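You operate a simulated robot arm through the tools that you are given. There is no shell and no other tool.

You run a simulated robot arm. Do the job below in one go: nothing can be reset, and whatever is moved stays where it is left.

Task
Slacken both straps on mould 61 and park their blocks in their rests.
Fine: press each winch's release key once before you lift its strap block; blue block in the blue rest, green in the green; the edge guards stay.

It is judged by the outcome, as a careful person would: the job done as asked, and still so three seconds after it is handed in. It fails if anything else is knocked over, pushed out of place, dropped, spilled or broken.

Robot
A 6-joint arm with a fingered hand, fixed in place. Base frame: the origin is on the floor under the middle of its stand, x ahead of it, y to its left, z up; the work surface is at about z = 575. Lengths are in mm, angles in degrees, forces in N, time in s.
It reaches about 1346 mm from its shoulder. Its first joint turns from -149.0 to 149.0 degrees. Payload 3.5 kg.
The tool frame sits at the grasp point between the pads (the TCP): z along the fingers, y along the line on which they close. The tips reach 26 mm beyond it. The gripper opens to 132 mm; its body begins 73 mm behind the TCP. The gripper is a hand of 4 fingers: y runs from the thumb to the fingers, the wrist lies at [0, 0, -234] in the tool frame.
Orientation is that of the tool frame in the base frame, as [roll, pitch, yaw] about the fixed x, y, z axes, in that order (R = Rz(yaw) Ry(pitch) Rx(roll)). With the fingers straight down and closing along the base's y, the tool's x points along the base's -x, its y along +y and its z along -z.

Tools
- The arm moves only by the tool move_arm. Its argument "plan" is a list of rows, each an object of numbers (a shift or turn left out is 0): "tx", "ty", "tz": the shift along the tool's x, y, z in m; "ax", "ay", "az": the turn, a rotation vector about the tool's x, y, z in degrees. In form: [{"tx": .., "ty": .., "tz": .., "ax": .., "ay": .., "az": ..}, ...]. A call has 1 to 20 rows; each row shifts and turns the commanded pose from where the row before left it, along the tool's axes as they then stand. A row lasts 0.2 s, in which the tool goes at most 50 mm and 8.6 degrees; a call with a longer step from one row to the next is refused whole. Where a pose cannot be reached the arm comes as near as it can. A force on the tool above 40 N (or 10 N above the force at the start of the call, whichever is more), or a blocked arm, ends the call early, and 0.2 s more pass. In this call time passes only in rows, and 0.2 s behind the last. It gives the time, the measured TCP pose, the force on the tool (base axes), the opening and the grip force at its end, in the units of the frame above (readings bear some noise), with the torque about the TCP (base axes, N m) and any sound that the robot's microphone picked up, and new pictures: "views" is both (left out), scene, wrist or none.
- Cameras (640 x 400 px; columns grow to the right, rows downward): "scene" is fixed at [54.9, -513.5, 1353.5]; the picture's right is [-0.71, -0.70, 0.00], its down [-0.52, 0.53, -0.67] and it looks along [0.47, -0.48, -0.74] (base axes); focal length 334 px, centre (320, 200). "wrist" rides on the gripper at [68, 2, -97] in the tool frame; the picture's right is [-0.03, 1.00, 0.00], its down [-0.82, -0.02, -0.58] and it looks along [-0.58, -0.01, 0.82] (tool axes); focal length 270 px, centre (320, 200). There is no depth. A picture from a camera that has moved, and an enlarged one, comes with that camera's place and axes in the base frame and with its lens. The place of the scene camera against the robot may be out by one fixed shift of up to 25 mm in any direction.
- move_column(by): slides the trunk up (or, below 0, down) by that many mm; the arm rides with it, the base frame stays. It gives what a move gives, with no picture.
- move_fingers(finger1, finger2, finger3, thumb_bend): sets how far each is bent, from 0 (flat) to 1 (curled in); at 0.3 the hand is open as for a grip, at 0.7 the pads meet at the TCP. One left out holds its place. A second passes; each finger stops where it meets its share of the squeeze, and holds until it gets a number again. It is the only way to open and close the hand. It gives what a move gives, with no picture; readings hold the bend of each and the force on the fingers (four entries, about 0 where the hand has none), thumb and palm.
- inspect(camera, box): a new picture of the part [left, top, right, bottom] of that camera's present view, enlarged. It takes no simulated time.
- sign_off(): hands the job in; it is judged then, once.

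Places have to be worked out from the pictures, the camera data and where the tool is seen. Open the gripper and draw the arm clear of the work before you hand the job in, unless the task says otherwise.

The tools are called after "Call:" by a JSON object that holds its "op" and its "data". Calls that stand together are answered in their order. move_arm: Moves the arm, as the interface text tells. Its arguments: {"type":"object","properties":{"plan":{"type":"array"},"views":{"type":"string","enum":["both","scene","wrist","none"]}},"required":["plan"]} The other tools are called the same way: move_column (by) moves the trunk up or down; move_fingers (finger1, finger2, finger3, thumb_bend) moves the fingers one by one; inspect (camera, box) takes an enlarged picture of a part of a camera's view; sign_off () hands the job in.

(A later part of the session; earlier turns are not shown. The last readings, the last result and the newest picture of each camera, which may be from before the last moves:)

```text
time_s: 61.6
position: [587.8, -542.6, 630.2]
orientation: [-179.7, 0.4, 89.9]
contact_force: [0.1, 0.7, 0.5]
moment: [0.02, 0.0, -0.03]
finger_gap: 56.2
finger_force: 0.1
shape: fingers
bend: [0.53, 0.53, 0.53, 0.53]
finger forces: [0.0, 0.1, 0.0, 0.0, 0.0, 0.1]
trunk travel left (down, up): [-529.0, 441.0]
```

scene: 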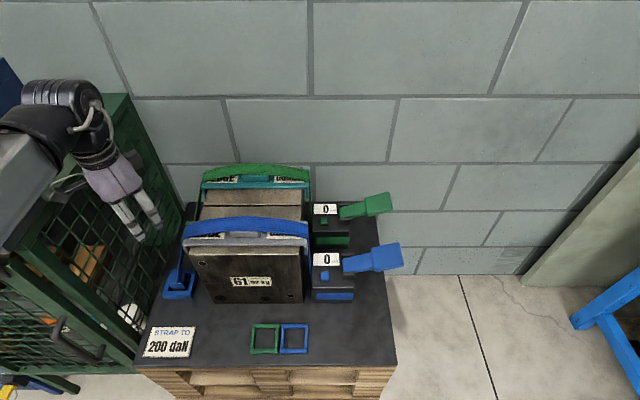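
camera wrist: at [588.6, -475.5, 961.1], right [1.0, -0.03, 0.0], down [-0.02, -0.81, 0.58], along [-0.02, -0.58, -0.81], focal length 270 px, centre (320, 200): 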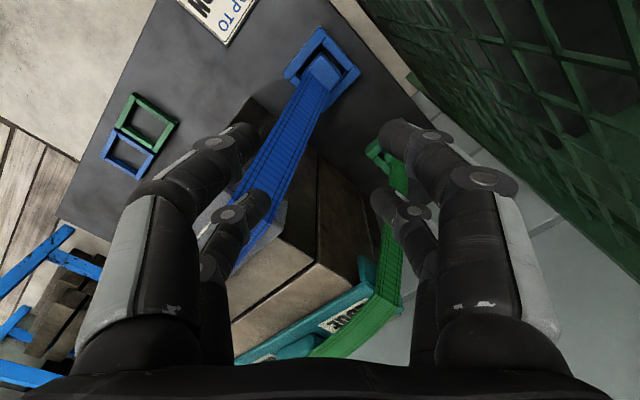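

Free at z=630. I close all four fingers gently to 0.62 and read the forces.

Call:
{"op": "move_fingers", "data": {"finger1": 0.62, "finger2": 0.62, "finger3": 0.62, "thumb_bend": 0.62}}

Call:
{"op": "inspect", "data": {"camera": "wrist", "box": [120, 50, 520, 300]}}

Call:
{"op": "inspect", "data": {"camera": "scene", "box": [150, 240, 220, 310]}}

```text
time_s: 62.6
position: [587.3, -542.2, 630.0]
orientation: [-179.7, 0.4, 89.9]
contact_force: [-0.7, -0.6, -0.4]
moment: [0.0, 0.0, -0.01]
finger_gap: 26.2
finger_force: 0.1
shape: fingers
bend: [0.62, 0.62, 0.62, 0.62]
finger forces: [0.0, 0.0, 0.0, 0.1, 0.0, 0.0]
trunk travel left (down, up): [-529.0, 441.0]
```

```text
1.60 times, centred on (320, 175) of wrist
camera zoom: at [589.7, -473.4, 726.2], right [1.0, -0.03, 0.0], down [-0.02, -0.81, 0.58], along [-0.02, -0.58, -0.81], focal length 432 px, centre (320, 240)
```

zoom: 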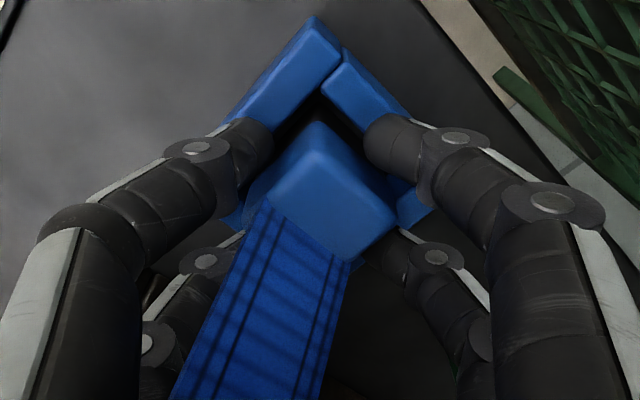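

```text
5.71 times, centred on (185, 275) of scene
camera zoom: at [54.9, -513.5, 1353.5], right [-0.71, -0.7, 0.0], down [-0.52, 0.53, -0.67], along [0.47, -0.48, -0.74], focal length 1908 px, centre (1091, -229)
```

zoom: 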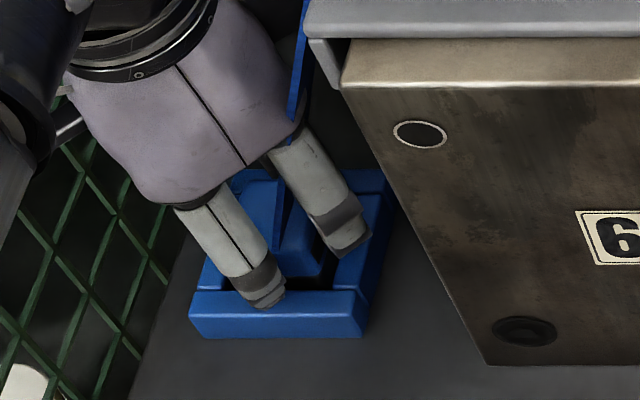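

The four tips straddle the block symmetrically. I close on to 0.72; each finger will stop on its face.

Call:
{"op": "move_fingers", "data": {"finger1": 0.72, "finger2": 0.72, "finger3": 0.72, "thumb_bend": 0.72}}

Call:
{"op": "inspect", "data": {"camera": "wrist", "box": [120, 50, 520, 300]}}

Call:
{"op": "inspect", "data": {"camera": "scene", "box": [150, 240, 220, 310]}}

```text
time_s: 63.6
position: [586.8, -543.1, 629.5]
orientation: [-179.7, 0.5, 89.9]
contact_force: [0.2, -1.1, -0.5]
moment: [0.03, 0.0, 0.03]
finger_gap: 12.9
finger_force: 11.8
shape: fingers
bend: [0.68, 0.67, 0.68, 0.68]
finger forces: [5.6, 6.6, 5.5, 0.0, 6.2, 0.0]
trunk travel left (down, up): [-529.0, 441.0]
```

```text
1.60 times, centred on (320, 175) of wrist
camera zoom: at [589.7, -473.5, 726.1], right [1.0, -0.03, 0.0], down [-0.02, -0.81, 0.58], along [-0.02, -0.58, -0.81], focal length 432 px, centre (320, 240)
```

zoom: 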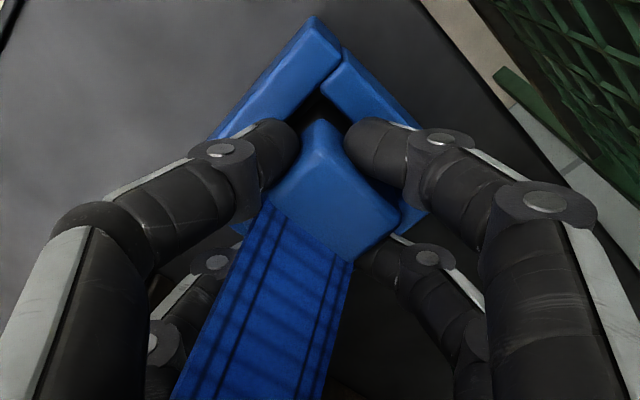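

```text
5.71 times, centred on (185, 275) of scene
camera zoom: at [54.9, -513.5, 1353.5], right [-0.71, -0.7, 0.0], down [-0.52, 0.53, -0.67], along [0.47, -0.48, -0.74], focal length 1908 px, centre (1091, -229)
```

zoom: 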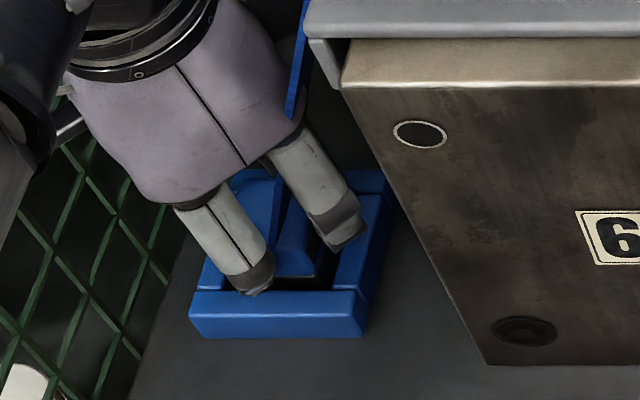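

All four tips hold at about 6 N each, symmetric. I ask for a bit more bend to see whether the squeeze grows.

Call:
{"op": "move_fingers", "data": {"finger1": 0.85, "finger2": 0.85, "finger3": 0.85, "thumb_bend": 0.85}}

```text
time_s: 64.6
position: [587.1, -542.3, 630.8]
orientation: [-179.9, 0.5, 89.9]
contact_force: [-2.6, -1.8, 4.4]
moment: [-0.08, -0.1, 0.02]
finger_gap: 10.0
finger_force: 26.1
shape: fingers
bend: [0.68, 0.66, 0.72, 0.75]
finger forces: [11.1, 15.0, 8.8, 0.0, 16.6, 0.0]
trunk travel left (down, up): [-529.0, 441.0]
```

The squeeze is now 9–17 N but thumb and finger3 moved further, so I check that nothing is slipping.

Call:
{"op": "inspect", "data": {"camera": "wrist", "box": [120, 50, 520, 300]}}

Call:
{"op": "inspect", "data": {"camera": "scene", "box": [150, 240, 220, 310]}}

```text
1.60 times, centred on (320, 175) of wrist
camera zoom: at [589.4, -473.4, 726.4], right [1.0, -0.03, 0.0], down [-0.02, -0.81, 0.59], along [-0.02, -0.58, -0.81], focal length 432 px, centre (320, 240)
```

zoom: 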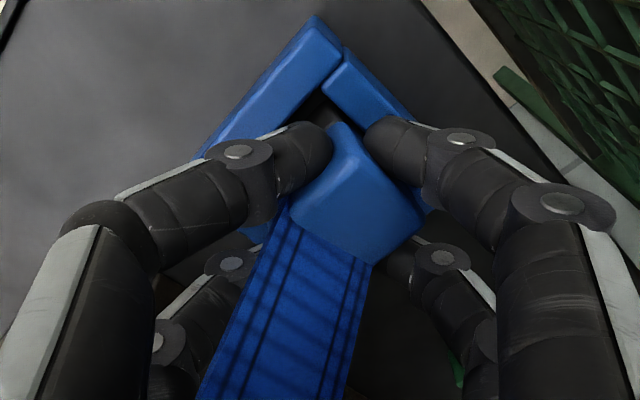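

```text
5.71 times, centred on (185, 275) of scene
camera zoom: at [54.9, -513.5, 1353.5], right [-0.71, -0.7, 0.0], down [-0.52, 0.53, -0.67], along [0.47, -0.48, -0.74], focal length 1908 px, centre (1091, -229)
```

zoom: 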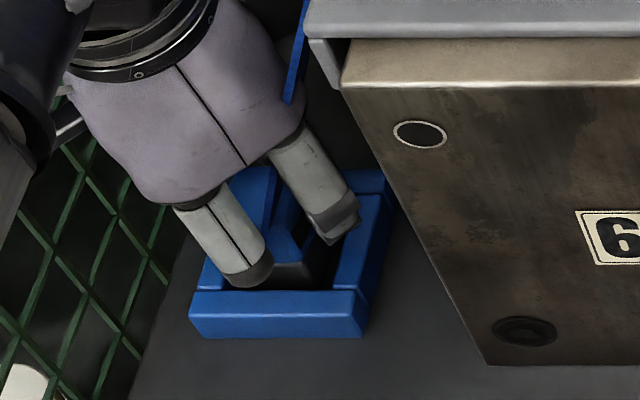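

The stronger squeeze pushed the block a few millimetres sideways in its cleat, so I go back to the gentler, symmetric grip.

Call:
{"op": "move_fingers", "data": {"thumb_bend": 0.7, "finger3": 0.7, "finger1": 0.76, "finger2": 0.76}}

Call:
{"op": "inspect", "data": {"camera": "wrist", "box": [120, 50, 520, 300]}}

```text
time_s: 65.6
position: [586.7, -542.4, 630.6]
orientation: [-179.8, 0.5, 90.0]
contact_force: [-0.2, 0.8, -0.7]
moment: [0.05, 0.0, 0.01]
finger_gap: 11.6
finger_force: 16.3
shape: fingers
bend: [0.69, 0.7, 0.65, 0.69]
finger forces: [7.1, 9.9, 6.3, 0.0, 8.4, 0.1]
trunk travel left (down, up): [-529.0, 441.0]
```

```text
1.60 times, centred on (320, 175) of wrist
camera zoom: at [589.7, -473.4, 726.2], right [1.0, -0.03, 0.0], down [-0.02, -0.81, 0.58], along [-0.02, -0.58, -0.81], focal length 432 px, centre (320, 240)
```

zoom: 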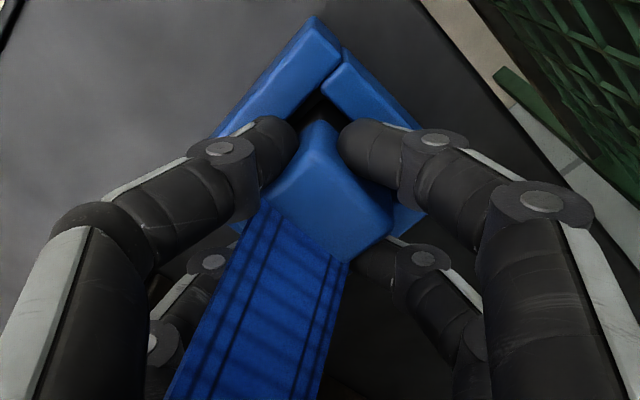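

Recentred, with 6–10 N on each fingertip and no net force. I lift 10 mm as a trial.

Call:
{"op": "move_column", "data": {"by": 10}}

Call:
{"op": "inspect", "data": {"camera": "scene", "box": [150, 240, 220, 310]}}

Call:
{"op": "inspect", "data": {"camera": "wrist", "box": [120, 50, 520, 300]}}

```text
time_s: 66.2
position: [587.1, -542.2, 640.3]
orientation: [-179.8, 0.5, 89.9]
contact_force: [0.0, 0.8, -1.2]
moment: [0.0, 0.02, 0.01]
finger_gap: 11.5
finger_force: 15.3
shape: fingers
bend: [0.7, 0.7, 0.65, 0.68]
finger forces: [6.9, 9.7, 6.4, 0.0, 8.1, 0.1]
trunk travel left (down, up): [-539.0, 431.0]
```

```text
5.71 times, centred on (185, 275) of scene
camera zoom: at [54.9, -513.5, 1353.5], right [-0.71, -0.7, 0.0], down [-0.52, 0.53, -0.67], along [0.47, -0.48, -0.74], focal length 1908 px, centre (1091, -229)
```

zoom: 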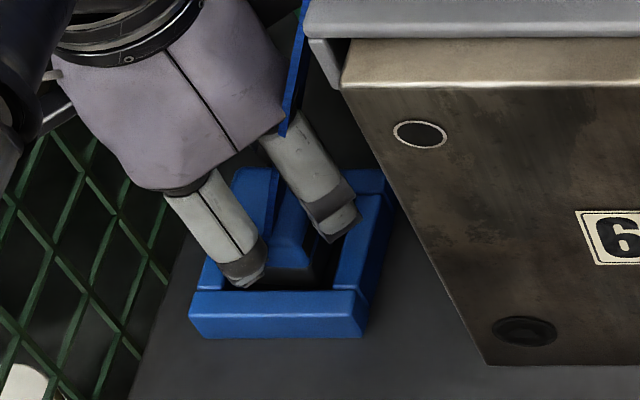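

```text
1.60 times, centred on (320, 175) of wrist
camera zoom: at [589.7, -473.5, 736.1], right [1.0, -0.03, 0.0], down [-0.02, -0.81, 0.58], along [-0.02, -0.58, -0.81], focal length 432 px, centre (320, 240)
```

zoom: 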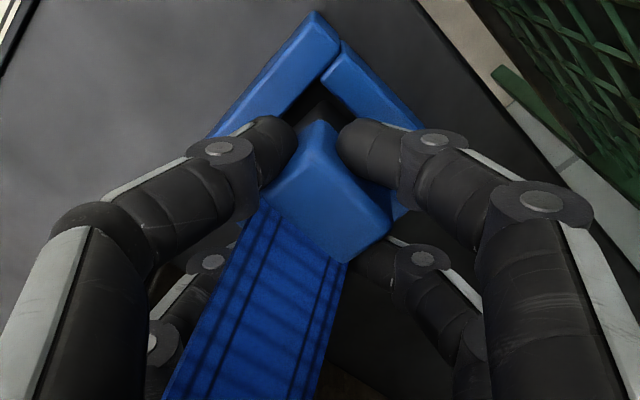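

The block comes up with the hand, weight about 1 N. I lift 40 mm more.

Call:
{"op": "move_column", "data": {"by": 40}}

Call:
{"op": "inspect", "data": {"camera": "scene", "box": [130, 210, 230, 310]}}

Call:
{"op": "inspect", "data": {"camera": "wrist", "box": [0, 0, 640, 400]}}

```text
time_s: 67.0
position: [588.4, -541.9, 679.6]
orientation: [-179.9, 0.6, 89.9]
contact_force: [0.4, 0.7, -0.8]
moment: [0.02, 0.01, -0.04]
finger_gap: 11.4
finger_force: 15.5
shape: fingers
bend: [0.7, 0.7, 0.65, 0.68]
finger forces: [6.8, 9.7, 6.5, 0.0, 8.1, 0.0]
trunk travel left (down, up): [-579.0, 391.0]
```

```text
4.00 times, centred on (180, 260) of scene
camera zoom: at [54.9, -513.5, 1353.5], right [-0.71, -0.7, 0.0], down [-0.52, 0.53, -0.67], along [0.47, -0.48, -0.74], focal length 1336 px, centre (880, -40)
```

zoom: 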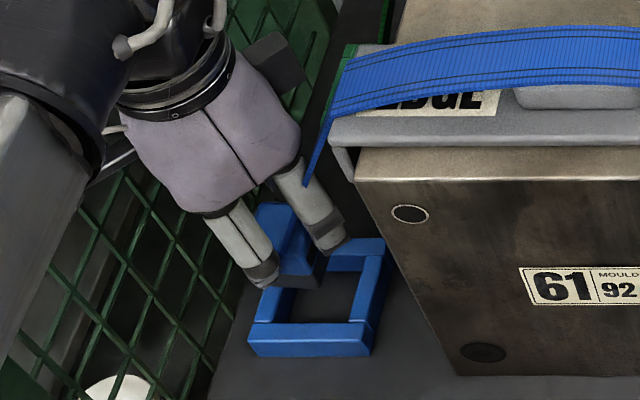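

```text
1.00 times, centred on (320, 200) of wrist (not enlarged: the box is as wide or as high as the picture)
camera zoom: at [589.7, -473.5, 776.1], right [1.0, -0.03, 0.0], down [-0.02, -0.81, 0.58], along [-0.02, -0.58, -0.81], focal length 270 px, centre (320, 200)
```

zoom: 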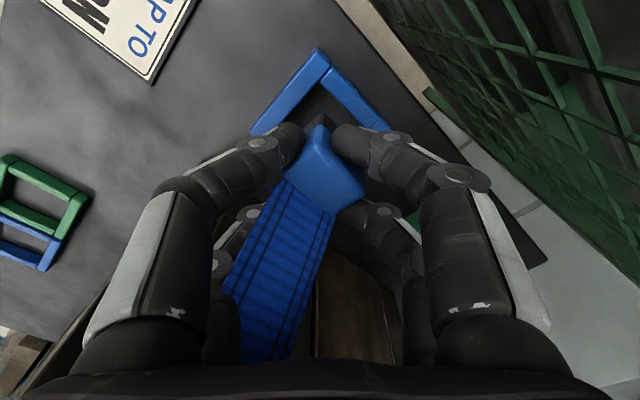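

The blue block is free of the cleat and firmly held. I lift another 70 mm for a clear traverse.

Call:
{"op": "move_column", "data": {"by": 70}}

```text
time_s: 68.1
position: [587.1, -541.8, 750.7]
orientation: [-179.8, 0.5, 89.9]
contact_force: [-0.6, -0.9, -1.4]
moment: [0.02, -0.03, -0.01]
finger_gap: 11.6
finger_force: 16.0
shape: fingers
bend: [0.7, 0.7, 0.65, 0.68]
finger forces: [6.8, 9.7, 6.4, 0.1, 8.0, 0.0]
trunk travel left (down, up): [-649.0, 321.0]
```

The grip is steady. I carry the block straight out of the slot toward the front.

Call:
{"op": "move_arm", "data": {"plan": [{"tx": 0.016, "ty": -0.016}, {"tx": 0.016, "ty": -0.016}, {"tx": 0.016, "ty": -0.016}, {"tx": 0.016, "ty": -0.016}, {"tx": 0.016, "ty": -0.016}, {"tx": 0.016, "ty": -0.016}]}}

```text
time_s: 69.5
position: [491.8, -444.7, 748.9]
orientation: [-179.9, 0.5, 89.9]
contact_force: [0.3, -0.2, -1.3]
moment: [0.04, -0.03, -0.02]
finger_gap: 11.6
finger_force: 15.5
shape: fingers
bend: [0.7, 0.7, 0.65, 0.68]
finger forces: [6.9, 9.7, 6.6, 0.0, 8.1, 0.0]
trunk travel left (down, up): [-649.0, 321.0]
camera wrist: at [493.9, -376.8, 846.1], right [1.0, -0.03, 0.0], down [-0.02, -0.81, 0.58], along [-0.02, -0.58, -0.81], focal length 270 px, centre (320, 200)
```

scene: 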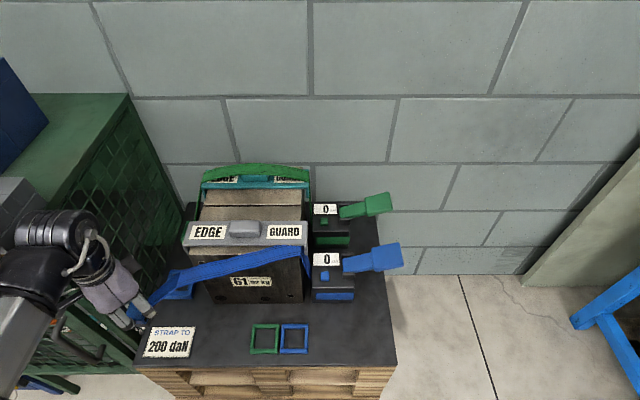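
wrist: 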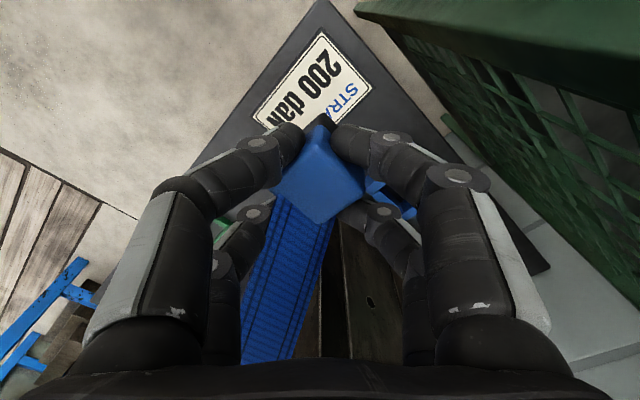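

The strap now runs in front of the mould straight to the block and the edge guard stayed put. I carry the block sideways to above the blue rest.

Call:
{"op": "move_arm", "data": {"plan": [{"tx": -0.0208, "ty": -0.0206}, {"tx": -0.0208, "ty": -0.0206}, {"tx": -0.0208, "ty": -0.0206}, {"tx": -0.0208, "ty": -0.0206}, {"tx": -0.0208, "ty": -0.0206}, {"tx": -0.0208, "ty": -0.0206}, {"tx": -0.0208, "ty": -0.0206}, {"tx": -0.0208, "ty": -0.0206}, {"tx": -0.0208, "ty": -0.0206}, {"tx": -0.0208, "ty": -0.0206}]}}

Call:
{"op": "inspect", "data": {"camera": "wrist", "box": [220, 30, 420, 170]}}

Call:
{"op": "inspect", "data": {"camera": "scene", "box": [200, 230, 360, 400]}}

```text
time_s: 71.7
position: [285.6, -654.6, 751.0]
orientation: [-179.8, 0.6, 89.9]
contact_force: [-0.4, 1.5, -1.1]
moment: [-0.01, 0.01, 0.0]
finger_gap: 11.9
finger_force: 15.7
shape: fingers
bend: [0.7, 0.7, 0.64, 0.68]
finger forces: [7.1, 9.3, 6.8, 0.0, 8.0, 0.0]
trunk travel left (down, up): [-649.0, 321.0]
camera wrist: at [287.6, -585.4, 846.1], right [1.0, -0.03, 0.0], down [-0.02, -0.81, 0.58], along [-0.02, -0.58, -0.81], focal length 270 px, centre (320, 200)
```

scene: 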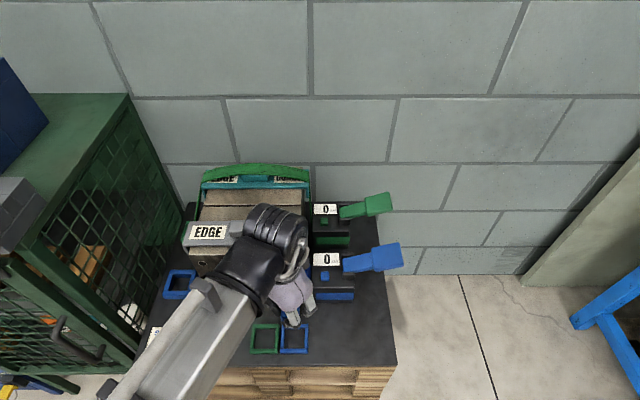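
wrist: 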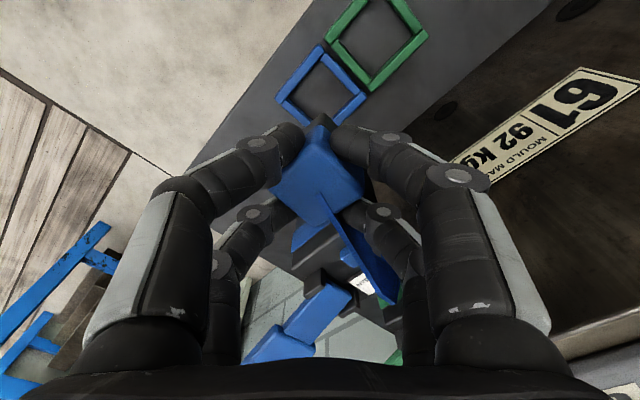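

```text
2.86 times, centred on (320, 100) of wrist
camera zoom: at [287.6, -585.4, 846.1], right [1.0, -0.03, 0.0], down [-0.02, -0.81, 0.58], along [-0.02, -0.58, -0.81], focal length 772 px, centre (320, 486)
```

zoom: 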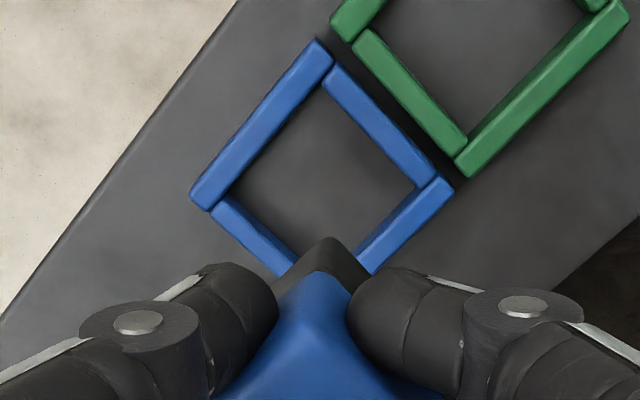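

```text
2.35 times, centred on (280, 315) of scene
camera zoom: at [54.9, -513.5, 1353.5], right [-0.71, -0.7, 0.0], down [-0.52, 0.53, -0.67], along [0.47, -0.48, -0.74], focal length 786 px, centre (414, -71)
```

zoom: 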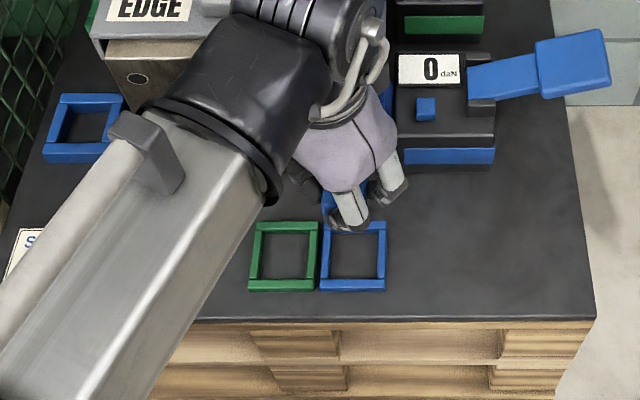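

The rest is centred under the hand within about 1 mm and aligned with the block. I lower 70 mm and re-check.

Call:
{"op": "move_column", "data": {"by": -70}}

Call:
{"op": "inspect", "data": {"camera": "wrist", "box": [220, 30, 420, 170]}}

Call:
{"op": "inspect", "data": {"camera": "scene", "box": [230, 260, 350, 380]}}

```text
time_s: 72.8
position: [284.8, -654.6, 680.4]
orientation: [-179.8, 0.5, 89.9]
contact_force: [-0.5, 0.2, -0.7]
moment: [0.02, -0.05, -0.02]
finger_gap: 11.6
finger_force: 15.7
shape: fingers
bend: [0.7, 0.7, 0.64, 0.68]
finger forces: [7.0, 9.3, 6.6, 0.1, 8.0, 0.0]
trunk travel left (down, up): [-579.0, 391.0]
```

```text
2.86 times, centred on (320, 100) of wrist
camera zoom: at [287.8, -585.1, 776.1], right [1.0, -0.03, 0.0], down [-0.02, -0.81, 0.58], along [-0.02, -0.58, -0.81], focal length 772 px, centre (320, 486)
```

zoom: 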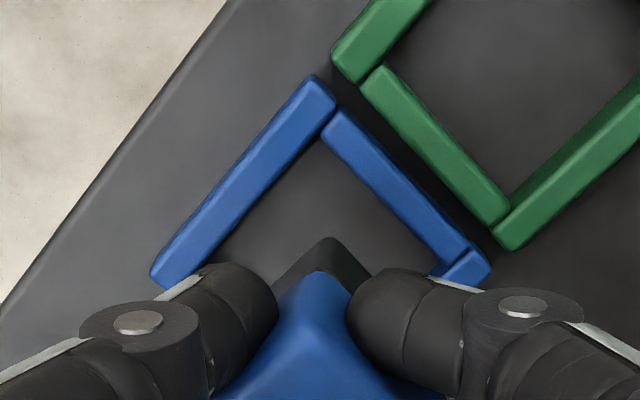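

```text
3.33 times, centred on (290, 320) of scene
camera zoom: at [54.9, -513.5, 1353.5], right [-0.71, -0.7, 0.0], down [-0.52, 0.53, -0.67], along [0.47, -0.48, -0.74], focal length 1113 px, centre (420, -200)
```

zoom: 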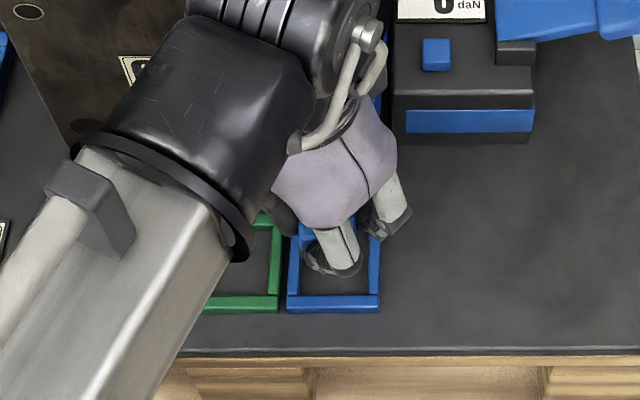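

The rest stays centred on the hand axis; its rim is only about 11 mm high. I lower 38 mm so that the block's foot is at rim level, then check.

Call:
{"op": "move_column", "data": {"by": -38}}

Call:
{"op": "inspect", "data": {"camera": "wrist", "box": [180, 30, 460, 230]}}

Call:
{"op": "inspect", "data": {"camera": "scene", "box": [230, 270, 350, 370]}}

```text
time_s: 73.6
position: [286.3, -654.5, 641.5]
orientation: [-179.8, 0.5, 89.9]
contact_force: [1.1, 0.0, -1.2]
moment: [0.03, -0.02, 0.0]
finger_gap: 11.3
finger_force: 15.5
shape: fingers
bend: [0.7, 0.7, 0.64, 0.68]
finger forces: [7.0, 9.2, 6.7, 0.0, 8.0, 0.0]
trunk travel left (down, up): [-541.0, 429.0]
```

```text
2.00 times, centred on (320, 130) of wrist
camera zoom: at [287.8, -585.1, 738.1], right [1.0, -0.03, 0.0], down [-0.02, -0.81, 0.58], along [-0.02, -0.58, -0.81], focal length 541 px, centre (320, 340)
```

zoom: 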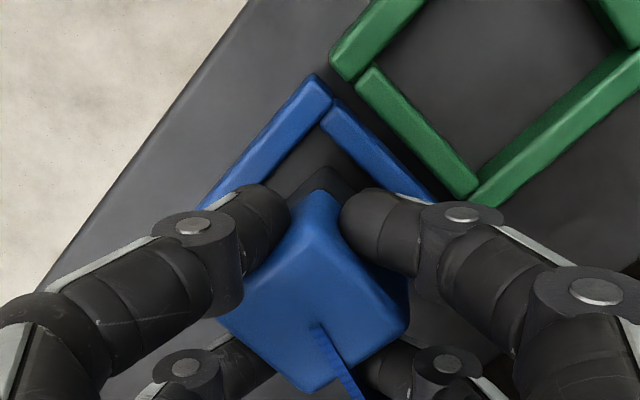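

```text
4.00 times, centred on (290, 320) of scene
camera zoom: at [54.9, -513.5, 1353.5], right [-0.71, -0.7, 0.0], down [-0.52, 0.53, -0.67], along [0.47, -0.48, -0.74], focal length 1336 px, centre (440, -280)
```

zoom: 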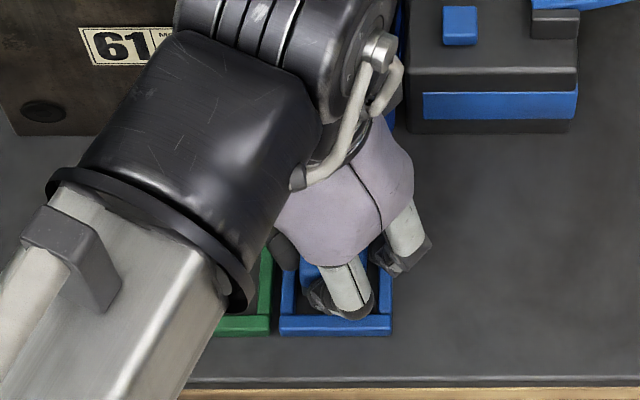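

Well inside the frame. I lower in small steps until the block touches down: first 6 mm.

Call:
{"op": "move_column", "data": {"by": -6}}

```text
time_s: 74.2
position: [285.6, -655.1, 636.4]
orientation: [-179.8, 0.4, 89.9]
contact_force: [0.6, -0.6, -0.1]
moment: [0.01, 0.02, -0.01]
finger_gap: 11.3
finger_force: 15.1
shape: fingers
bend: [0.7, 0.7, 0.64, 0.68]
finger forces: [7.0, 9.4, 6.7, 0.0, 8.0, 0.1]
trunk travel left (down, up): [-535.0, 435.0]
```

Not down yet; another 4 mm.

Call:
{"op": "move_column", "data": {"by": -4}}

```text
time_s: 74.7
position: [286.1, -653.4, 632.5]
orientation: [-179.8, 0.5, 89.9]
contact_force: [0.0, 0.1, -1.5]
moment: [0.01, 0.0, -0.05]
finger_gap: 11.4
finger_force: 15.8
shape: fingers
bend: [0.7, 0.7, 0.64, 0.68]
finger forces: [7.0, 9.4, 6.8, 0.1, 8.0, 0.0]
trunk travel left (down, up): [-531.0, 439.0]
```

Two millimetres more should match the height at which it sat in the cleat.

Call:
{"op": "move_column", "data": {"by": -2}}

```text
time_s: 75.2
position: [285.9, -654.5, 631.0]
orientation: [-179.9, 0.5, 89.9]
contact_force: [-0.2, -0.4, 2.0]
moment: [0.0, 0.02, 0.03]
finger_gap: 11.5
finger_force: 16.0
shape: fingers
bend: [0.7, 0.7, 0.65, 0.68]
finger forces: [7.2, 9.6, 6.6, 0.0, 7.9, 0.0]
trunk travel left (down, up): [-529.0, 441.0]
```

The vertical force turned to +2 N: touchdown. One more millimetre to seat it.

Call:
{"op": "move_column", "data": {"by": -1}}

Call:
{"op": "inspect", "data": {"camera": "wrist", "box": [180, 30, 460, 230]}}

```text
time_s: 75.7
position: [284.4, -654.5, 629.5]
orientation: [-179.8, 0.5, 89.9]
contact_force: [1.6, 0.6, 3.8]
moment: [0.06, 0.08, -0.03]
finger_gap: 11.4
finger_force: 16.1
shape: fingers
bend: [0.7, 0.7, 0.65, 0.68]
finger forces: [8.0, 10.3, 6.9, 0.1, 8.2, 0.0]
trunk travel left (down, up): [-528.0, 442.0]
```

```text
2.00 times, centred on (320, 130) of wrist
camera zoom: at [287.8, -584.9, 725.3], right [1.0, -0.03, 0.0], down [-0.02, -0.81, 0.58], along [-0.02, -0.58, -0.81], focal length 541 px, centre (320, 340)
```

zoom: 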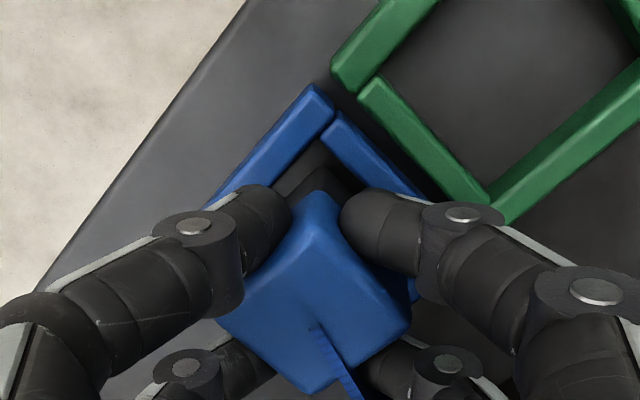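

The block is seated inside the frame. I open all fingers together, first to 0.6.

Call:
{"op": "move_fingers", "data": {"finger1": 0.6, "finger2": 0.6, "finger3": 0.6, "thumb_bend": 0.6}}

Call:
{"op": "inspect", "data": {"camera": "wrist", "box": [180, 30, 460, 230]}}

```text
time_s: 76.7
position: [286.2, -653.7, 629.8]
orientation: [-179.8, 0.5, 90.0]
contact_force: [-0.3, -0.6, 0.7]
moment: [0.01, -0.01, 0.03]
finger_gap: 32.1
finger_force: 0.2
shape: fingers
bend: [0.6, 0.6, 0.6, 0.6]
finger forces: [0.0, 0.0, 0.0, 0.0, 0.0, 0.0]
trunk travel left (down, up): [-528.0, 442.0]
```

```text
2.00 times, centred on (320, 130) of wrist
camera zoom: at [287.8, -585.0, 725.2], right [1.0, -0.03, 0.0], down [-0.02, -0.81, 0.58], along [-0.02, -0.58, -0.81], focal length 541 px, centre (320, 340)
```

zoom: 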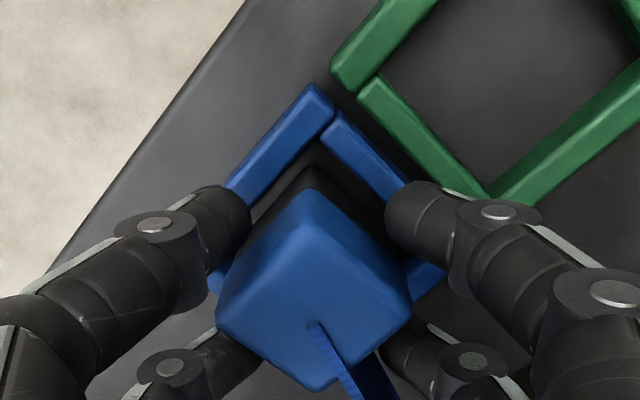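

The block stands upright in its rest and all fingers are off it. I open to 0.53 and then rise straight up.

Call:
{"op": "move_fingers", "data": {"finger1": 0.53, "finger2": 0.53, "finger3": 0.53, "thumb_bend": 0.53}}

Call:
{"op": "move_column", "data": {"by": 60}}

Call:
{"op": "inspect", "data": {"camera": "wrist", "box": [180, 30, 460, 230]}}

Call:
{"op": "inspect", "data": {"camera": "scene", "box": [230, 270, 350, 370]}}

```text
time_s: 77.7
position: [286.7, -653.9, 628.1]
orientation: [-179.8, 0.5, 89.9]
contact_force: [-0.5, 0.1, -0.2]
moment: [0.02, -0.04, -0.04]
finger_gap: 55.2
finger_force: 0.1
shape: fingers
bend: [0.53, 0.53, 0.53, 0.53]
finger forces: [0.1, 0.1, 0.1, 0.1, 0.1, 0.1]
trunk travel left (down, up): [-528.0, 442.0]
```

```text
time_s: 78.7
position: [285.2, -653.1, 690.5]
orientation: [-179.9, 0.4, 89.9]
contact_force: [0.1, 0.3, -0.3]
moment: [-0.03, 0.02, -0.02]
finger_gap: 55.2
finger_force: 0.0
shape: fingers
bend: [0.53, 0.53, 0.53, 0.53]
finger forces: [0.0, 0.0, 0.0, 0.0, 0.0, 0.0]
trunk travel left (down, up): [-588.0, 382.0]
```

```text
2.00 times, centred on (320, 130) of wrist
camera zoom: at [287.8, -585.1, 785.1], right [1.0, -0.03, 0.0], down [-0.02, -0.81, 0.58], along [-0.02, -0.58, -0.81], focal length 541 px, centre (320, 340)
```

zoom: 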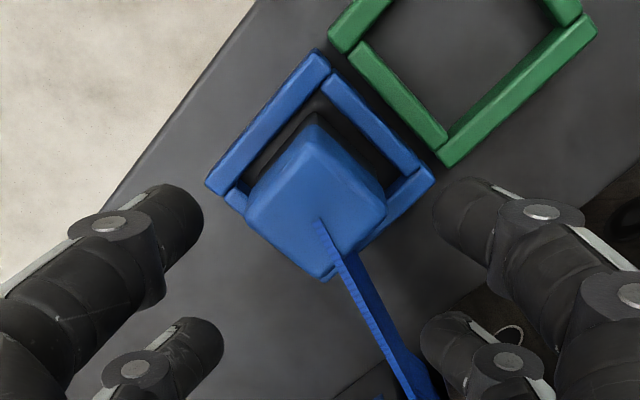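

```text
4.00 times, centred on (290, 320) of scene
camera zoom: at [54.9, -513.5, 1353.5], right [-0.71, -0.7, 0.0], down [-0.52, 0.53, -0.67], along [0.47, -0.48, -0.74], focal length 1336 px, centre (440, -280)
```

zoom: 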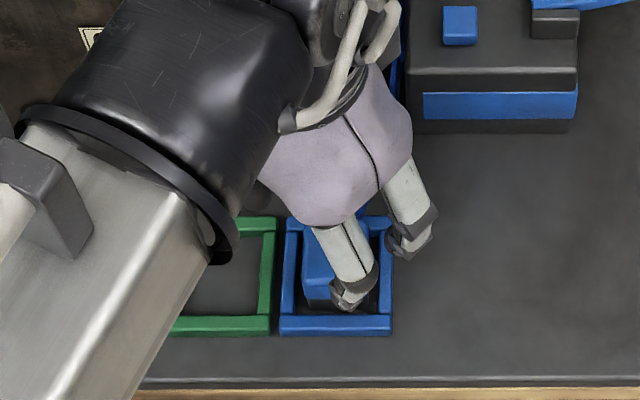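

Blue is parked cleanly. I raise the trunk 175 mm for the trip to the green block.

Call:
{"op": "move_column", "data": {"by": 175}}

```text
time_s: 80.7
position: [285.3, -652.7, 864.8]
orientation: [-179.8, 0.5, 89.8]
contact_force: [-0.5, -0.1, 0.5]
moment: [0.02, -0.01, 0.0]
finger_gap: 55.2
finger_force: 0.0
shape: fingers
bend: [0.53, 0.53, 0.53, 0.53]
finger forces: [0.0, 0.0, 0.0, 0.0, 0.0, 0.0]
trunk travel left (down, up): [-763.0, 207.0]
```

At z=865, I go level to the front of the slot.

Call:
{"op": "move_arm", "data": {"plan": [{"tx": 0.0297, "ty": 0.0296}, {"tx": 0.0297, "ty": 0.0296}, {"tx": 0.0297, "ty": 0.0296}, {"tx": 0.0297, "ty": 0.0296}, {"tx": 0.0297, "ty": 0.0296}, {"tx": 0.0297, "ty": 0.0296}, {"tx": 0.0297, "ty": 0.0296}]}}

```text
time_s: 82.3
position: [490.9, -445.8, 864.4]
orientation: [-179.8, 0.5, 89.9]
contact_force: [-0.4, -0.1, 0.4]
moment: [0.01, 0.01, -0.01]
finger_gap: 55.4
finger_force: 0.1
shape: fingers
bend: [0.53, 0.53, 0.53, 0.53]
finger forces: [0.1, 0.1, 0.0, 0.1, 0.0, 0.0]
trunk travel left (down, up): [-763.0, 207.0]
camera wrist: at [494.6, -378.0, 960.2], right [1.0, -0.03, 0.0], down [-0.02, -0.81, 0.58], along [-0.02, -0.58, -0.81], focal length 270 px, centre (320, 200)
```

scene: 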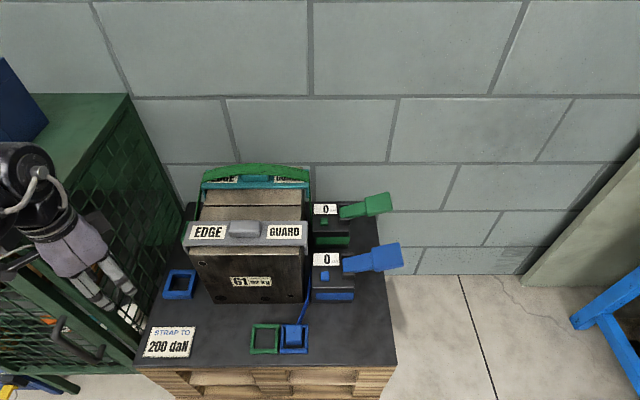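
wrist: 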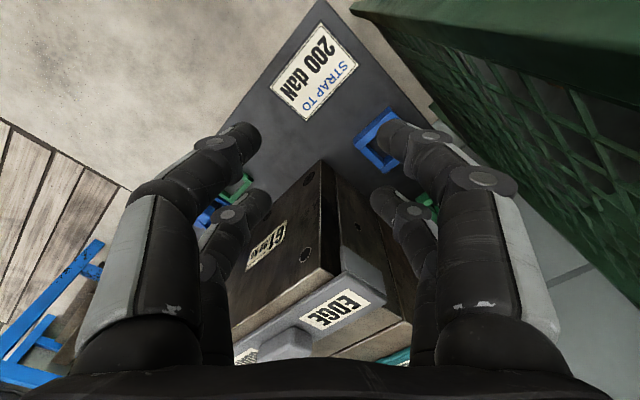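

Blue block and strap are parked and the grey guard is in place. Now level along the slot to above the green block.

Call:
{"op": "move_arm", "data": {"plan": [{"tx": -0.0301, "ty": 0.0301}, {"tx": -0.0301, "ty": 0.0301}, {"tx": -0.0301, "ty": 0.0301}, {"tx": -0.0301, "ty": 0.0301}, {"tx": -0.0301, "ty": 0.0301}, {"tx": -0.0301, "ty": 0.0301}, {"tx": -0.0301, "ty": 0.0301}]}}

Call:
{"op": "inspect", "data": {"camera": "wrist", "box": [260, 20, 400, 120]}}

Call:
{"op": "inspect", "data": {"camera": "scene", "box": [20, 40, 260, 300]}}

```text
time_s: 83.9
position: [703.3, -659.0, 863.2]
orientation: [-179.9, 0.5, 89.9]
contact_force: [-0.1, 0.5, 0.0]
moment: [0.01, 0.0, -0.03]
finger_gap: 55.5
finger_force: 0.1
shape: fingers
bend: [0.53, 0.53, 0.53, 0.53]
finger forces: [0.0, 0.0, 0.0, 0.0, 0.0, 0.1]
trunk travel left (down, up): [-763.0, 207.0]
camera wrist: at [706.3, -589.7, 960.0], right [1.0, -0.03, 0.0], down [-0.02, -0.81, 0.58], along [-0.02, -0.58, -0.81], focal length 270 px, centre (320, 200)
```

scene: 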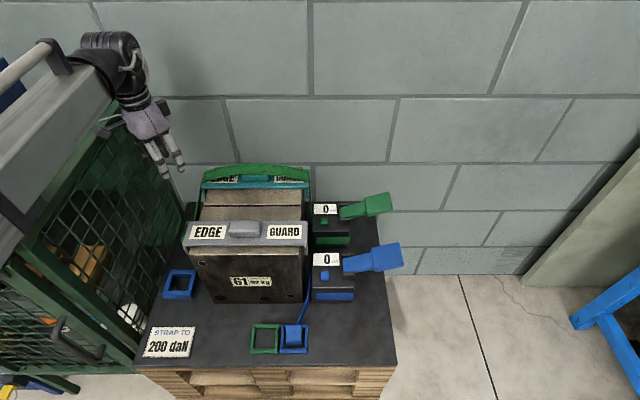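
wrist: 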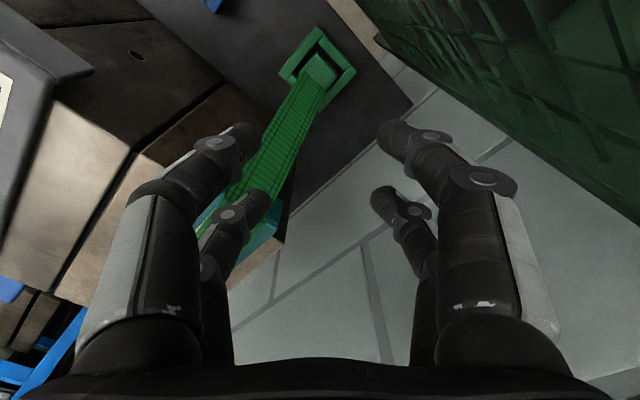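

```text
4.00 times, centred on (330, 70) of wrist
camera zoom: at [706.3, -589.7, 960.0], right [1.0, -0.03, 0.0], down [-0.02, -0.81, 0.58], along [-0.02, -0.58, -0.81], focal length 1081 px, centre (280, 720)
```

zoom: 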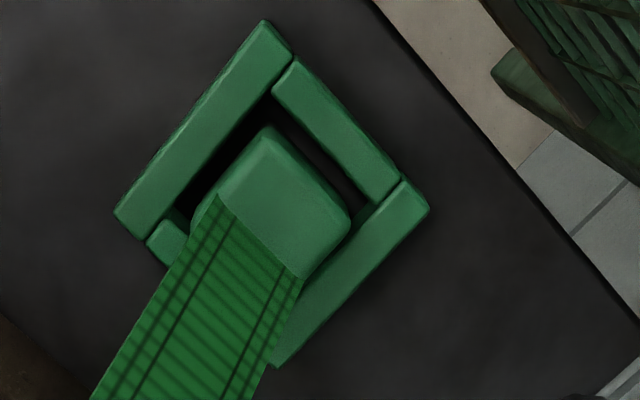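

```text
1.54 times, centred on (140, 170) of scene
camera zoom: at [54.9, -513.5, 1353.5], right [-0.71, -0.7, 0.0], down [-0.52, 0.53, -0.67], along [0.47, -0.48, -0.74], focal length 514 px, centre (597, 246)
```

zoom: 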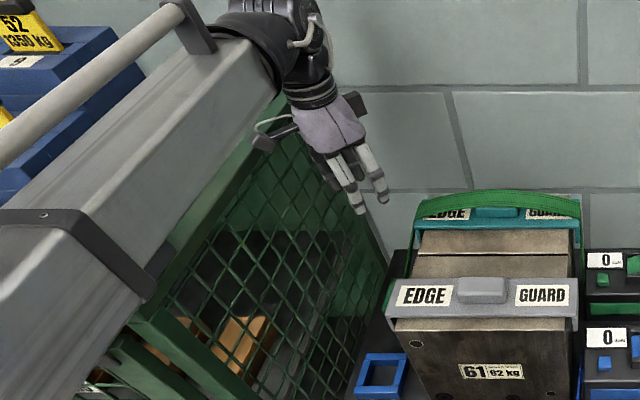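

The green cleat is about 2.6 mm off in x. I trim that and lower 80 mm, then re-measure.

Call:
{"op": "move_arm", "data": {"plan": [{"ty": -0.0024}], "views": "none"}}

Call:
{"op": "move_column", "data": {"by": -80}}

Call:
{"op": "inspect", "data": {"camera": "wrist", "box": [0, 0, 640, 400]}}

Call:
{"op": "inspect", "data": {"camera": "scene", "box": [20, 40, 260, 300]}}

```text
time_s: 84.3
position: [701.2, -657.9, 864.4]
orientation: [-179.8, 0.4, 89.8]
contact_force: [0.7, 0.4, -0.8]
moment: [0.0, 0.01, 0.0]
finger_gap: 55.4
finger_force: 0.1
shape: fingers
bend: [0.53, 0.53, 0.53, 0.53]
finger forces: [0.0, 0.0, 0.0, 0.1, 0.0, 0.1]
trunk travel left (down, up): [-763.0, 207.0]
```

```text
time_s: 85.5
position: [701.3, -658.3, 784.1]
orientation: [-179.8, 0.5, 90.0]
contact_force: [0.7, -0.6, 0.1]
moment: [-0.01, 0.02, -0.03]
finger_gap: 55.4
finger_force: 0.0
shape: fingers
bend: [0.53, 0.53, 0.53, 0.53]
finger forces: [0.0, 0.0, 0.0, 0.0, 0.1, 0.0]
trunk travel left (down, up): [-683.0, 287.0]
```

```text
1.00 times, centred on (320, 200) of wrist (not enlarged: the box is as wide or as high as the picture)
camera zoom: at [703.4, -588.9, 880.2], right [1.0, -0.03, 0.0], down [-0.02, -0.81, 0.58], along [-0.02, -0.58, -0.81], focal length 270 px, centre (320, 200)
```

zoom: 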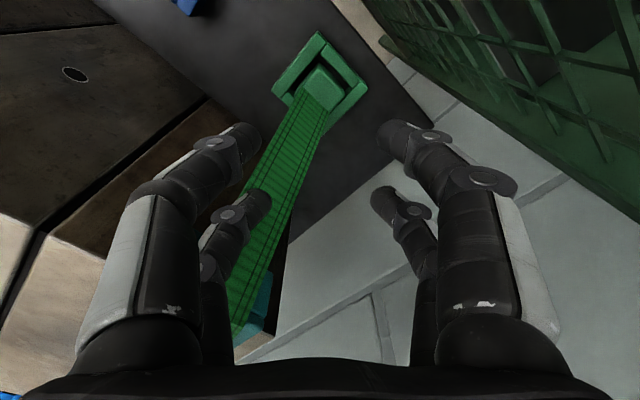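

```text
1.54 times, centred on (140, 170) of scene
camera zoom: at [54.9, -513.5, 1353.5], right [-0.71, -0.7, 0.0], down [-0.52, 0.53, -0.67], along [0.47, -0.48, -0.74], focal length 514 px, centre (597, 246)
```

zoom: 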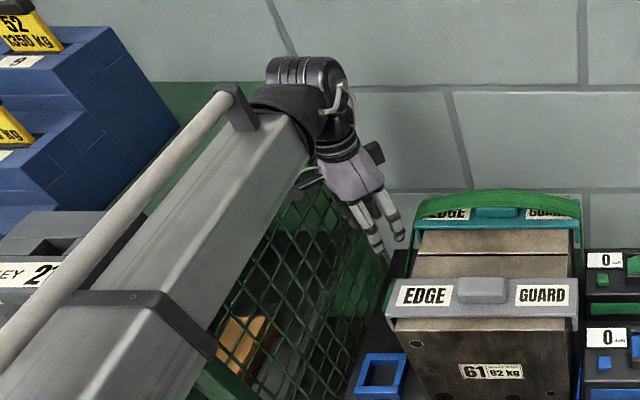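

No contact, and the boom has around 100 mm to the cage face. I lower another 78 mm and measure the centring.

Call:
{"op": "move_column", "data": {"by": -78}}

Call:
{"op": "inspect", "data": {"camera": "wrist", "box": [220, 30, 420, 170]}}

Call:
{"op": "inspect", "data": {"camera": "scene", "box": [60, 80, 260, 300]}}

```text
time_s: 86.6
position: [701.4, -657.8, 706.1]
orientation: [-179.8, 0.5, 90.0]
contact_force: [0.2, -0.2, 0.7]
moment: [0.01, 0.04, 0.04]
finger_gap: 55.4
finger_force: 0.1
shape: fingers
bend: [0.53, 0.53, 0.53, 0.53]
finger forces: [0.0, 0.1, 0.1, 0.0, 0.0, 0.0]
trunk travel left (down, up): [-605.0, 365.0]
```

```text
2.86 times, centred on (320, 100) of wrist
camera zoom: at [703.4, -589.0, 802.2], right [1.0, -0.03, 0.0], down [-0.02, -0.81, 0.58], along [-0.02, -0.58, -0.81], focal length 772 px, centre (320, 486)
```

zoom: 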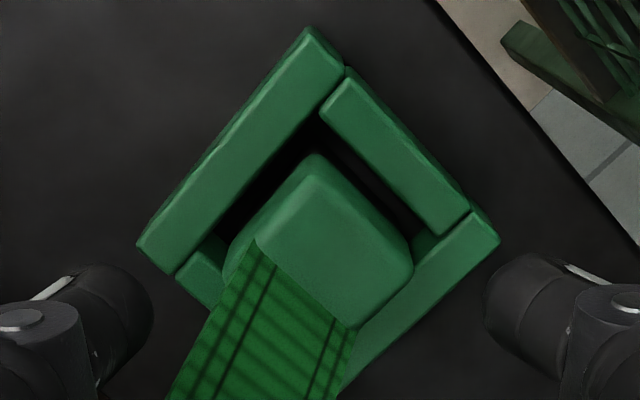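

```text
1.82 times, centred on (160, 190) of scene
camera zoom: at [54.9, -513.5, 1353.5], right [-0.71, -0.7, 0.0], down [-0.52, 0.53, -0.67], along [0.47, -0.48, -0.74], focal length 607 px, centre (611, 218)
```

zoom: 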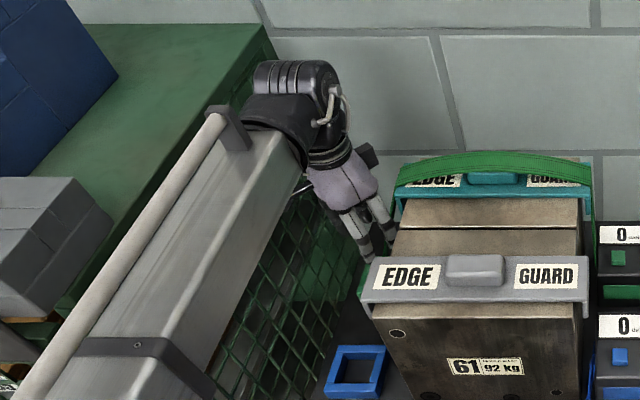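

Comparing with the blue approach at the same height, the green cleat is about 3.8 mm toward +y. I trim that and lower 55 mm.

Call:
{"op": "move_arm", "data": {"plan": [{"tx": 0.0038, "ty": -0.0004}], "views": "none"}}

Call:
{"op": "move_column", "data": {"by": -55}}

Call:
{"op": "inspect", "data": {"camera": "wrist", "box": [120, 50, 520, 300]}}

Call:
{"op": "inspect", "data": {"camera": "scene", "box": [60, 80, 260, 300]}}

```text
time_s: 87.0
position: [701.1, -654.1, 707.1]
orientation: [-179.8, 0.6, 89.8]
contact_force: [-0.8, 0.9, 0.1]
moment: [0.02, 0.01, 0.01]
finger_gap: 55.4
finger_force: 0.0
shape: fingers
bend: [0.53, 0.53, 0.53, 0.53]
finger forces: [0.0, 0.0, 0.1, 0.1, 0.0, 0.1]
trunk travel left (down, up): [-605.0, 365.0]
```

```text
time_s: 88.0
position: [701.5, -654.4, 650.9]
orientation: [-179.9, 0.5, 90.0]
contact_force: [0.1, 0.2, 0.7]
moment: [0.0, 0.0, -0.03]
finger_gap: 55.4
finger_force: 0.0
shape: fingers
bend: [0.53, 0.53, 0.53, 0.53]
finger forces: [0.0, 0.0, 0.0, 0.0, 0.0, 0.0]
trunk travel left (down, up): [-550.0, 420.0]
```

```text
1.60 times, centred on (320, 175) of wrist
camera zoom: at [703.3, -585.2, 747.2], right [1.0, -0.03, 0.0], down [-0.02, -0.81, 0.58], along [-0.02, -0.58, -0.81], focal length 432 px, centre (320, 240)
```

zoom: 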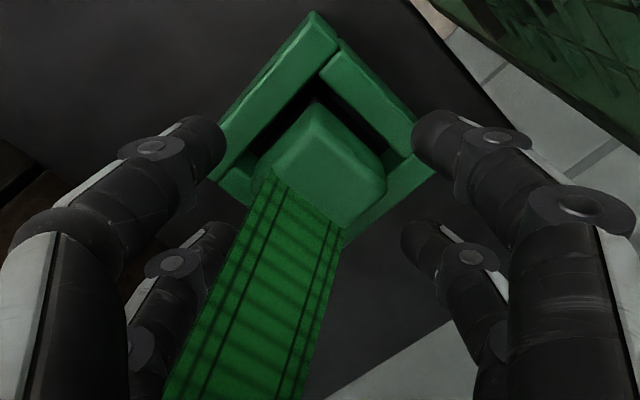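

```text
1.82 times, centred on (160, 190) of scene
camera zoom: at [54.9, -513.5, 1353.5], right [-0.71, -0.7, 0.0], down [-0.52, 0.53, -0.67], along [0.47, -0.48, -0.74], focal length 607 px, centre (611, 218)
```

zoom: 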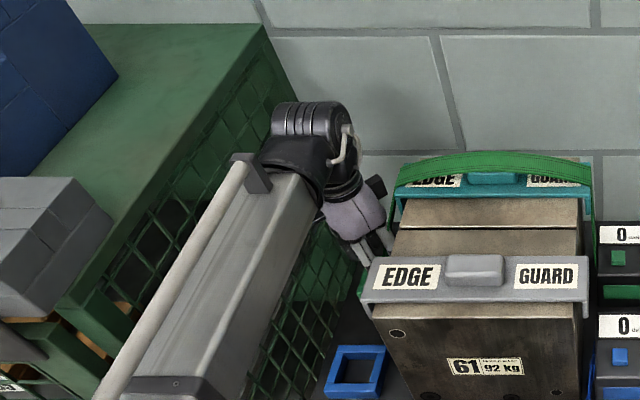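

This view now matches the blue one almost pixel for pixel. I lower 16 mm, then the last few millimetres.

Call:
{"op": "move_column", "data": {"by": -16}}

```text
time_s: 88.6
position: [701.2, -653.0, 635.0]
orientation: [-179.7, 0.5, 89.9]
contact_force: [0.6, -0.3, 0.5]
moment: [-0.03, 0.0, 0.01]
finger_gap: 55.4
finger_force: 0.0
shape: fingers
bend: [0.53, 0.53, 0.53, 0.53]
finger forces: [0.0, 0.1, 0.0, 0.0, 0.0, 0.0]
trunk travel left (down, up): [-534.0, 436.0]
```

No contact; 5 mm more to the same trunk height as for blue.

Call:
{"op": "move_column", "data": {"by": -5}}

Call:
{"op": "inspect", "data": {"camera": "wrist", "box": [120, 50, 520, 300]}}

```text
time_s: 89.1
position: [701.7, -653.8, 630.2]
orientation: [-179.8, 0.4, 89.9]
contact_force: [-0.4, -0.3, -0.4]
moment: [-0.01, 0.02, 0.03]
finger_gap: 55.2
finger_force: 0.2
shape: fingers
bend: [0.53, 0.53, 0.53, 0.53]
finger forces: [0.0, 0.0, 0.1, 0.0, 0.0, 0.1]
trunk travel left (down, up): [-529.0, 441.0]
```

```text
1.60 times, centred on (320, 175) of wrist
camera zoom: at [703.3, -585.2, 726.1], right [1.0, -0.03, 0.0], down [-0.02, -0.81, 0.58], along [-0.02, -0.58, -0.81], focal length 432 px, centre (320, 240)
```

zoom: 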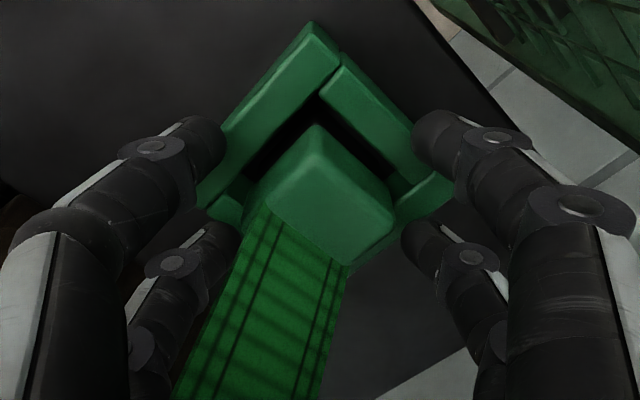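

Centred. I close all four fingers to 0.72, as for the blue block's first symmetric grip.

Call:
{"op": "move_fingers", "data": {"finger1": 0.72, "finger2": 0.72, "finger3": 0.72, "thumb_bend": 0.72}}

Call:
{"op": "inspect", "data": {"camera": "wrist", "box": [120, 50, 520, 300]}}

```text
time_s: 90.1
position: [699.5, -653.9, 630.3]
orientation: [-179.8, 0.4, 89.9]
contact_force: [-1.0, -0.2, -0.4]
moment: [0.0, -0.03, -0.01]
finger_gap: 12.3
finger_force: 12.0
shape: fingers
bend: [0.68, 0.67, 0.67, 0.68]
finger forces: [5.4, 6.7, 5.7, 0.0, 6.2, 0.0]
trunk travel left (down, up): [-529.0, 441.0]
```

```text
1.60 times, centred on (320, 175) of wrist
camera zoom: at [703.4, -585.2, 726.1], right [1.0, -0.03, 0.0], down [-0.02, -0.81, 0.58], along [-0.02, -0.58, -0.81], focal length 432 px, centre (320, 240)
```

zoom: 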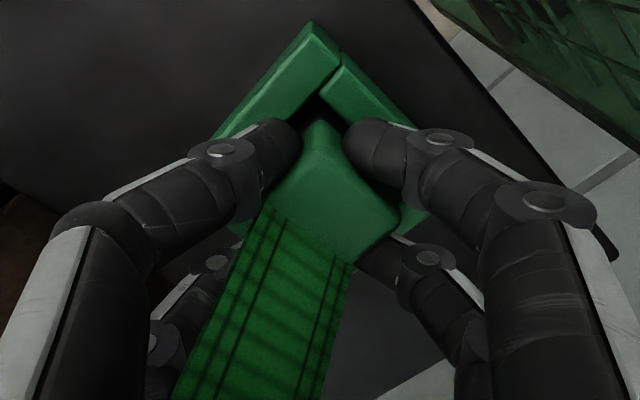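

Symmetric contact of about 6 N each. I add a little squeeze evenly.

Call:
{"op": "move_fingers", "data": {"finger1": 0.745, "finger2": 0.745, "finger3": 0.735, "thumb_bend": 0.735}}

```text
time_s: 91.1
position: [700.6, -654.5, 630.2]
orientation: [-179.8, 0.5, 89.8]
contact_force: [0.1, -0.4, -0.3]
moment: [-0.01, -0.03, -0.04]
finger_gap: 11.7
finger_force: 14.7
shape: fingers
bend: [0.7, 0.67, 0.69, 0.69]
finger forces: [7.0, 8.4, 6.6, 0.1, 7.9, 0.0]
trunk travel left (down, up): [-529.0, 441.0]
```

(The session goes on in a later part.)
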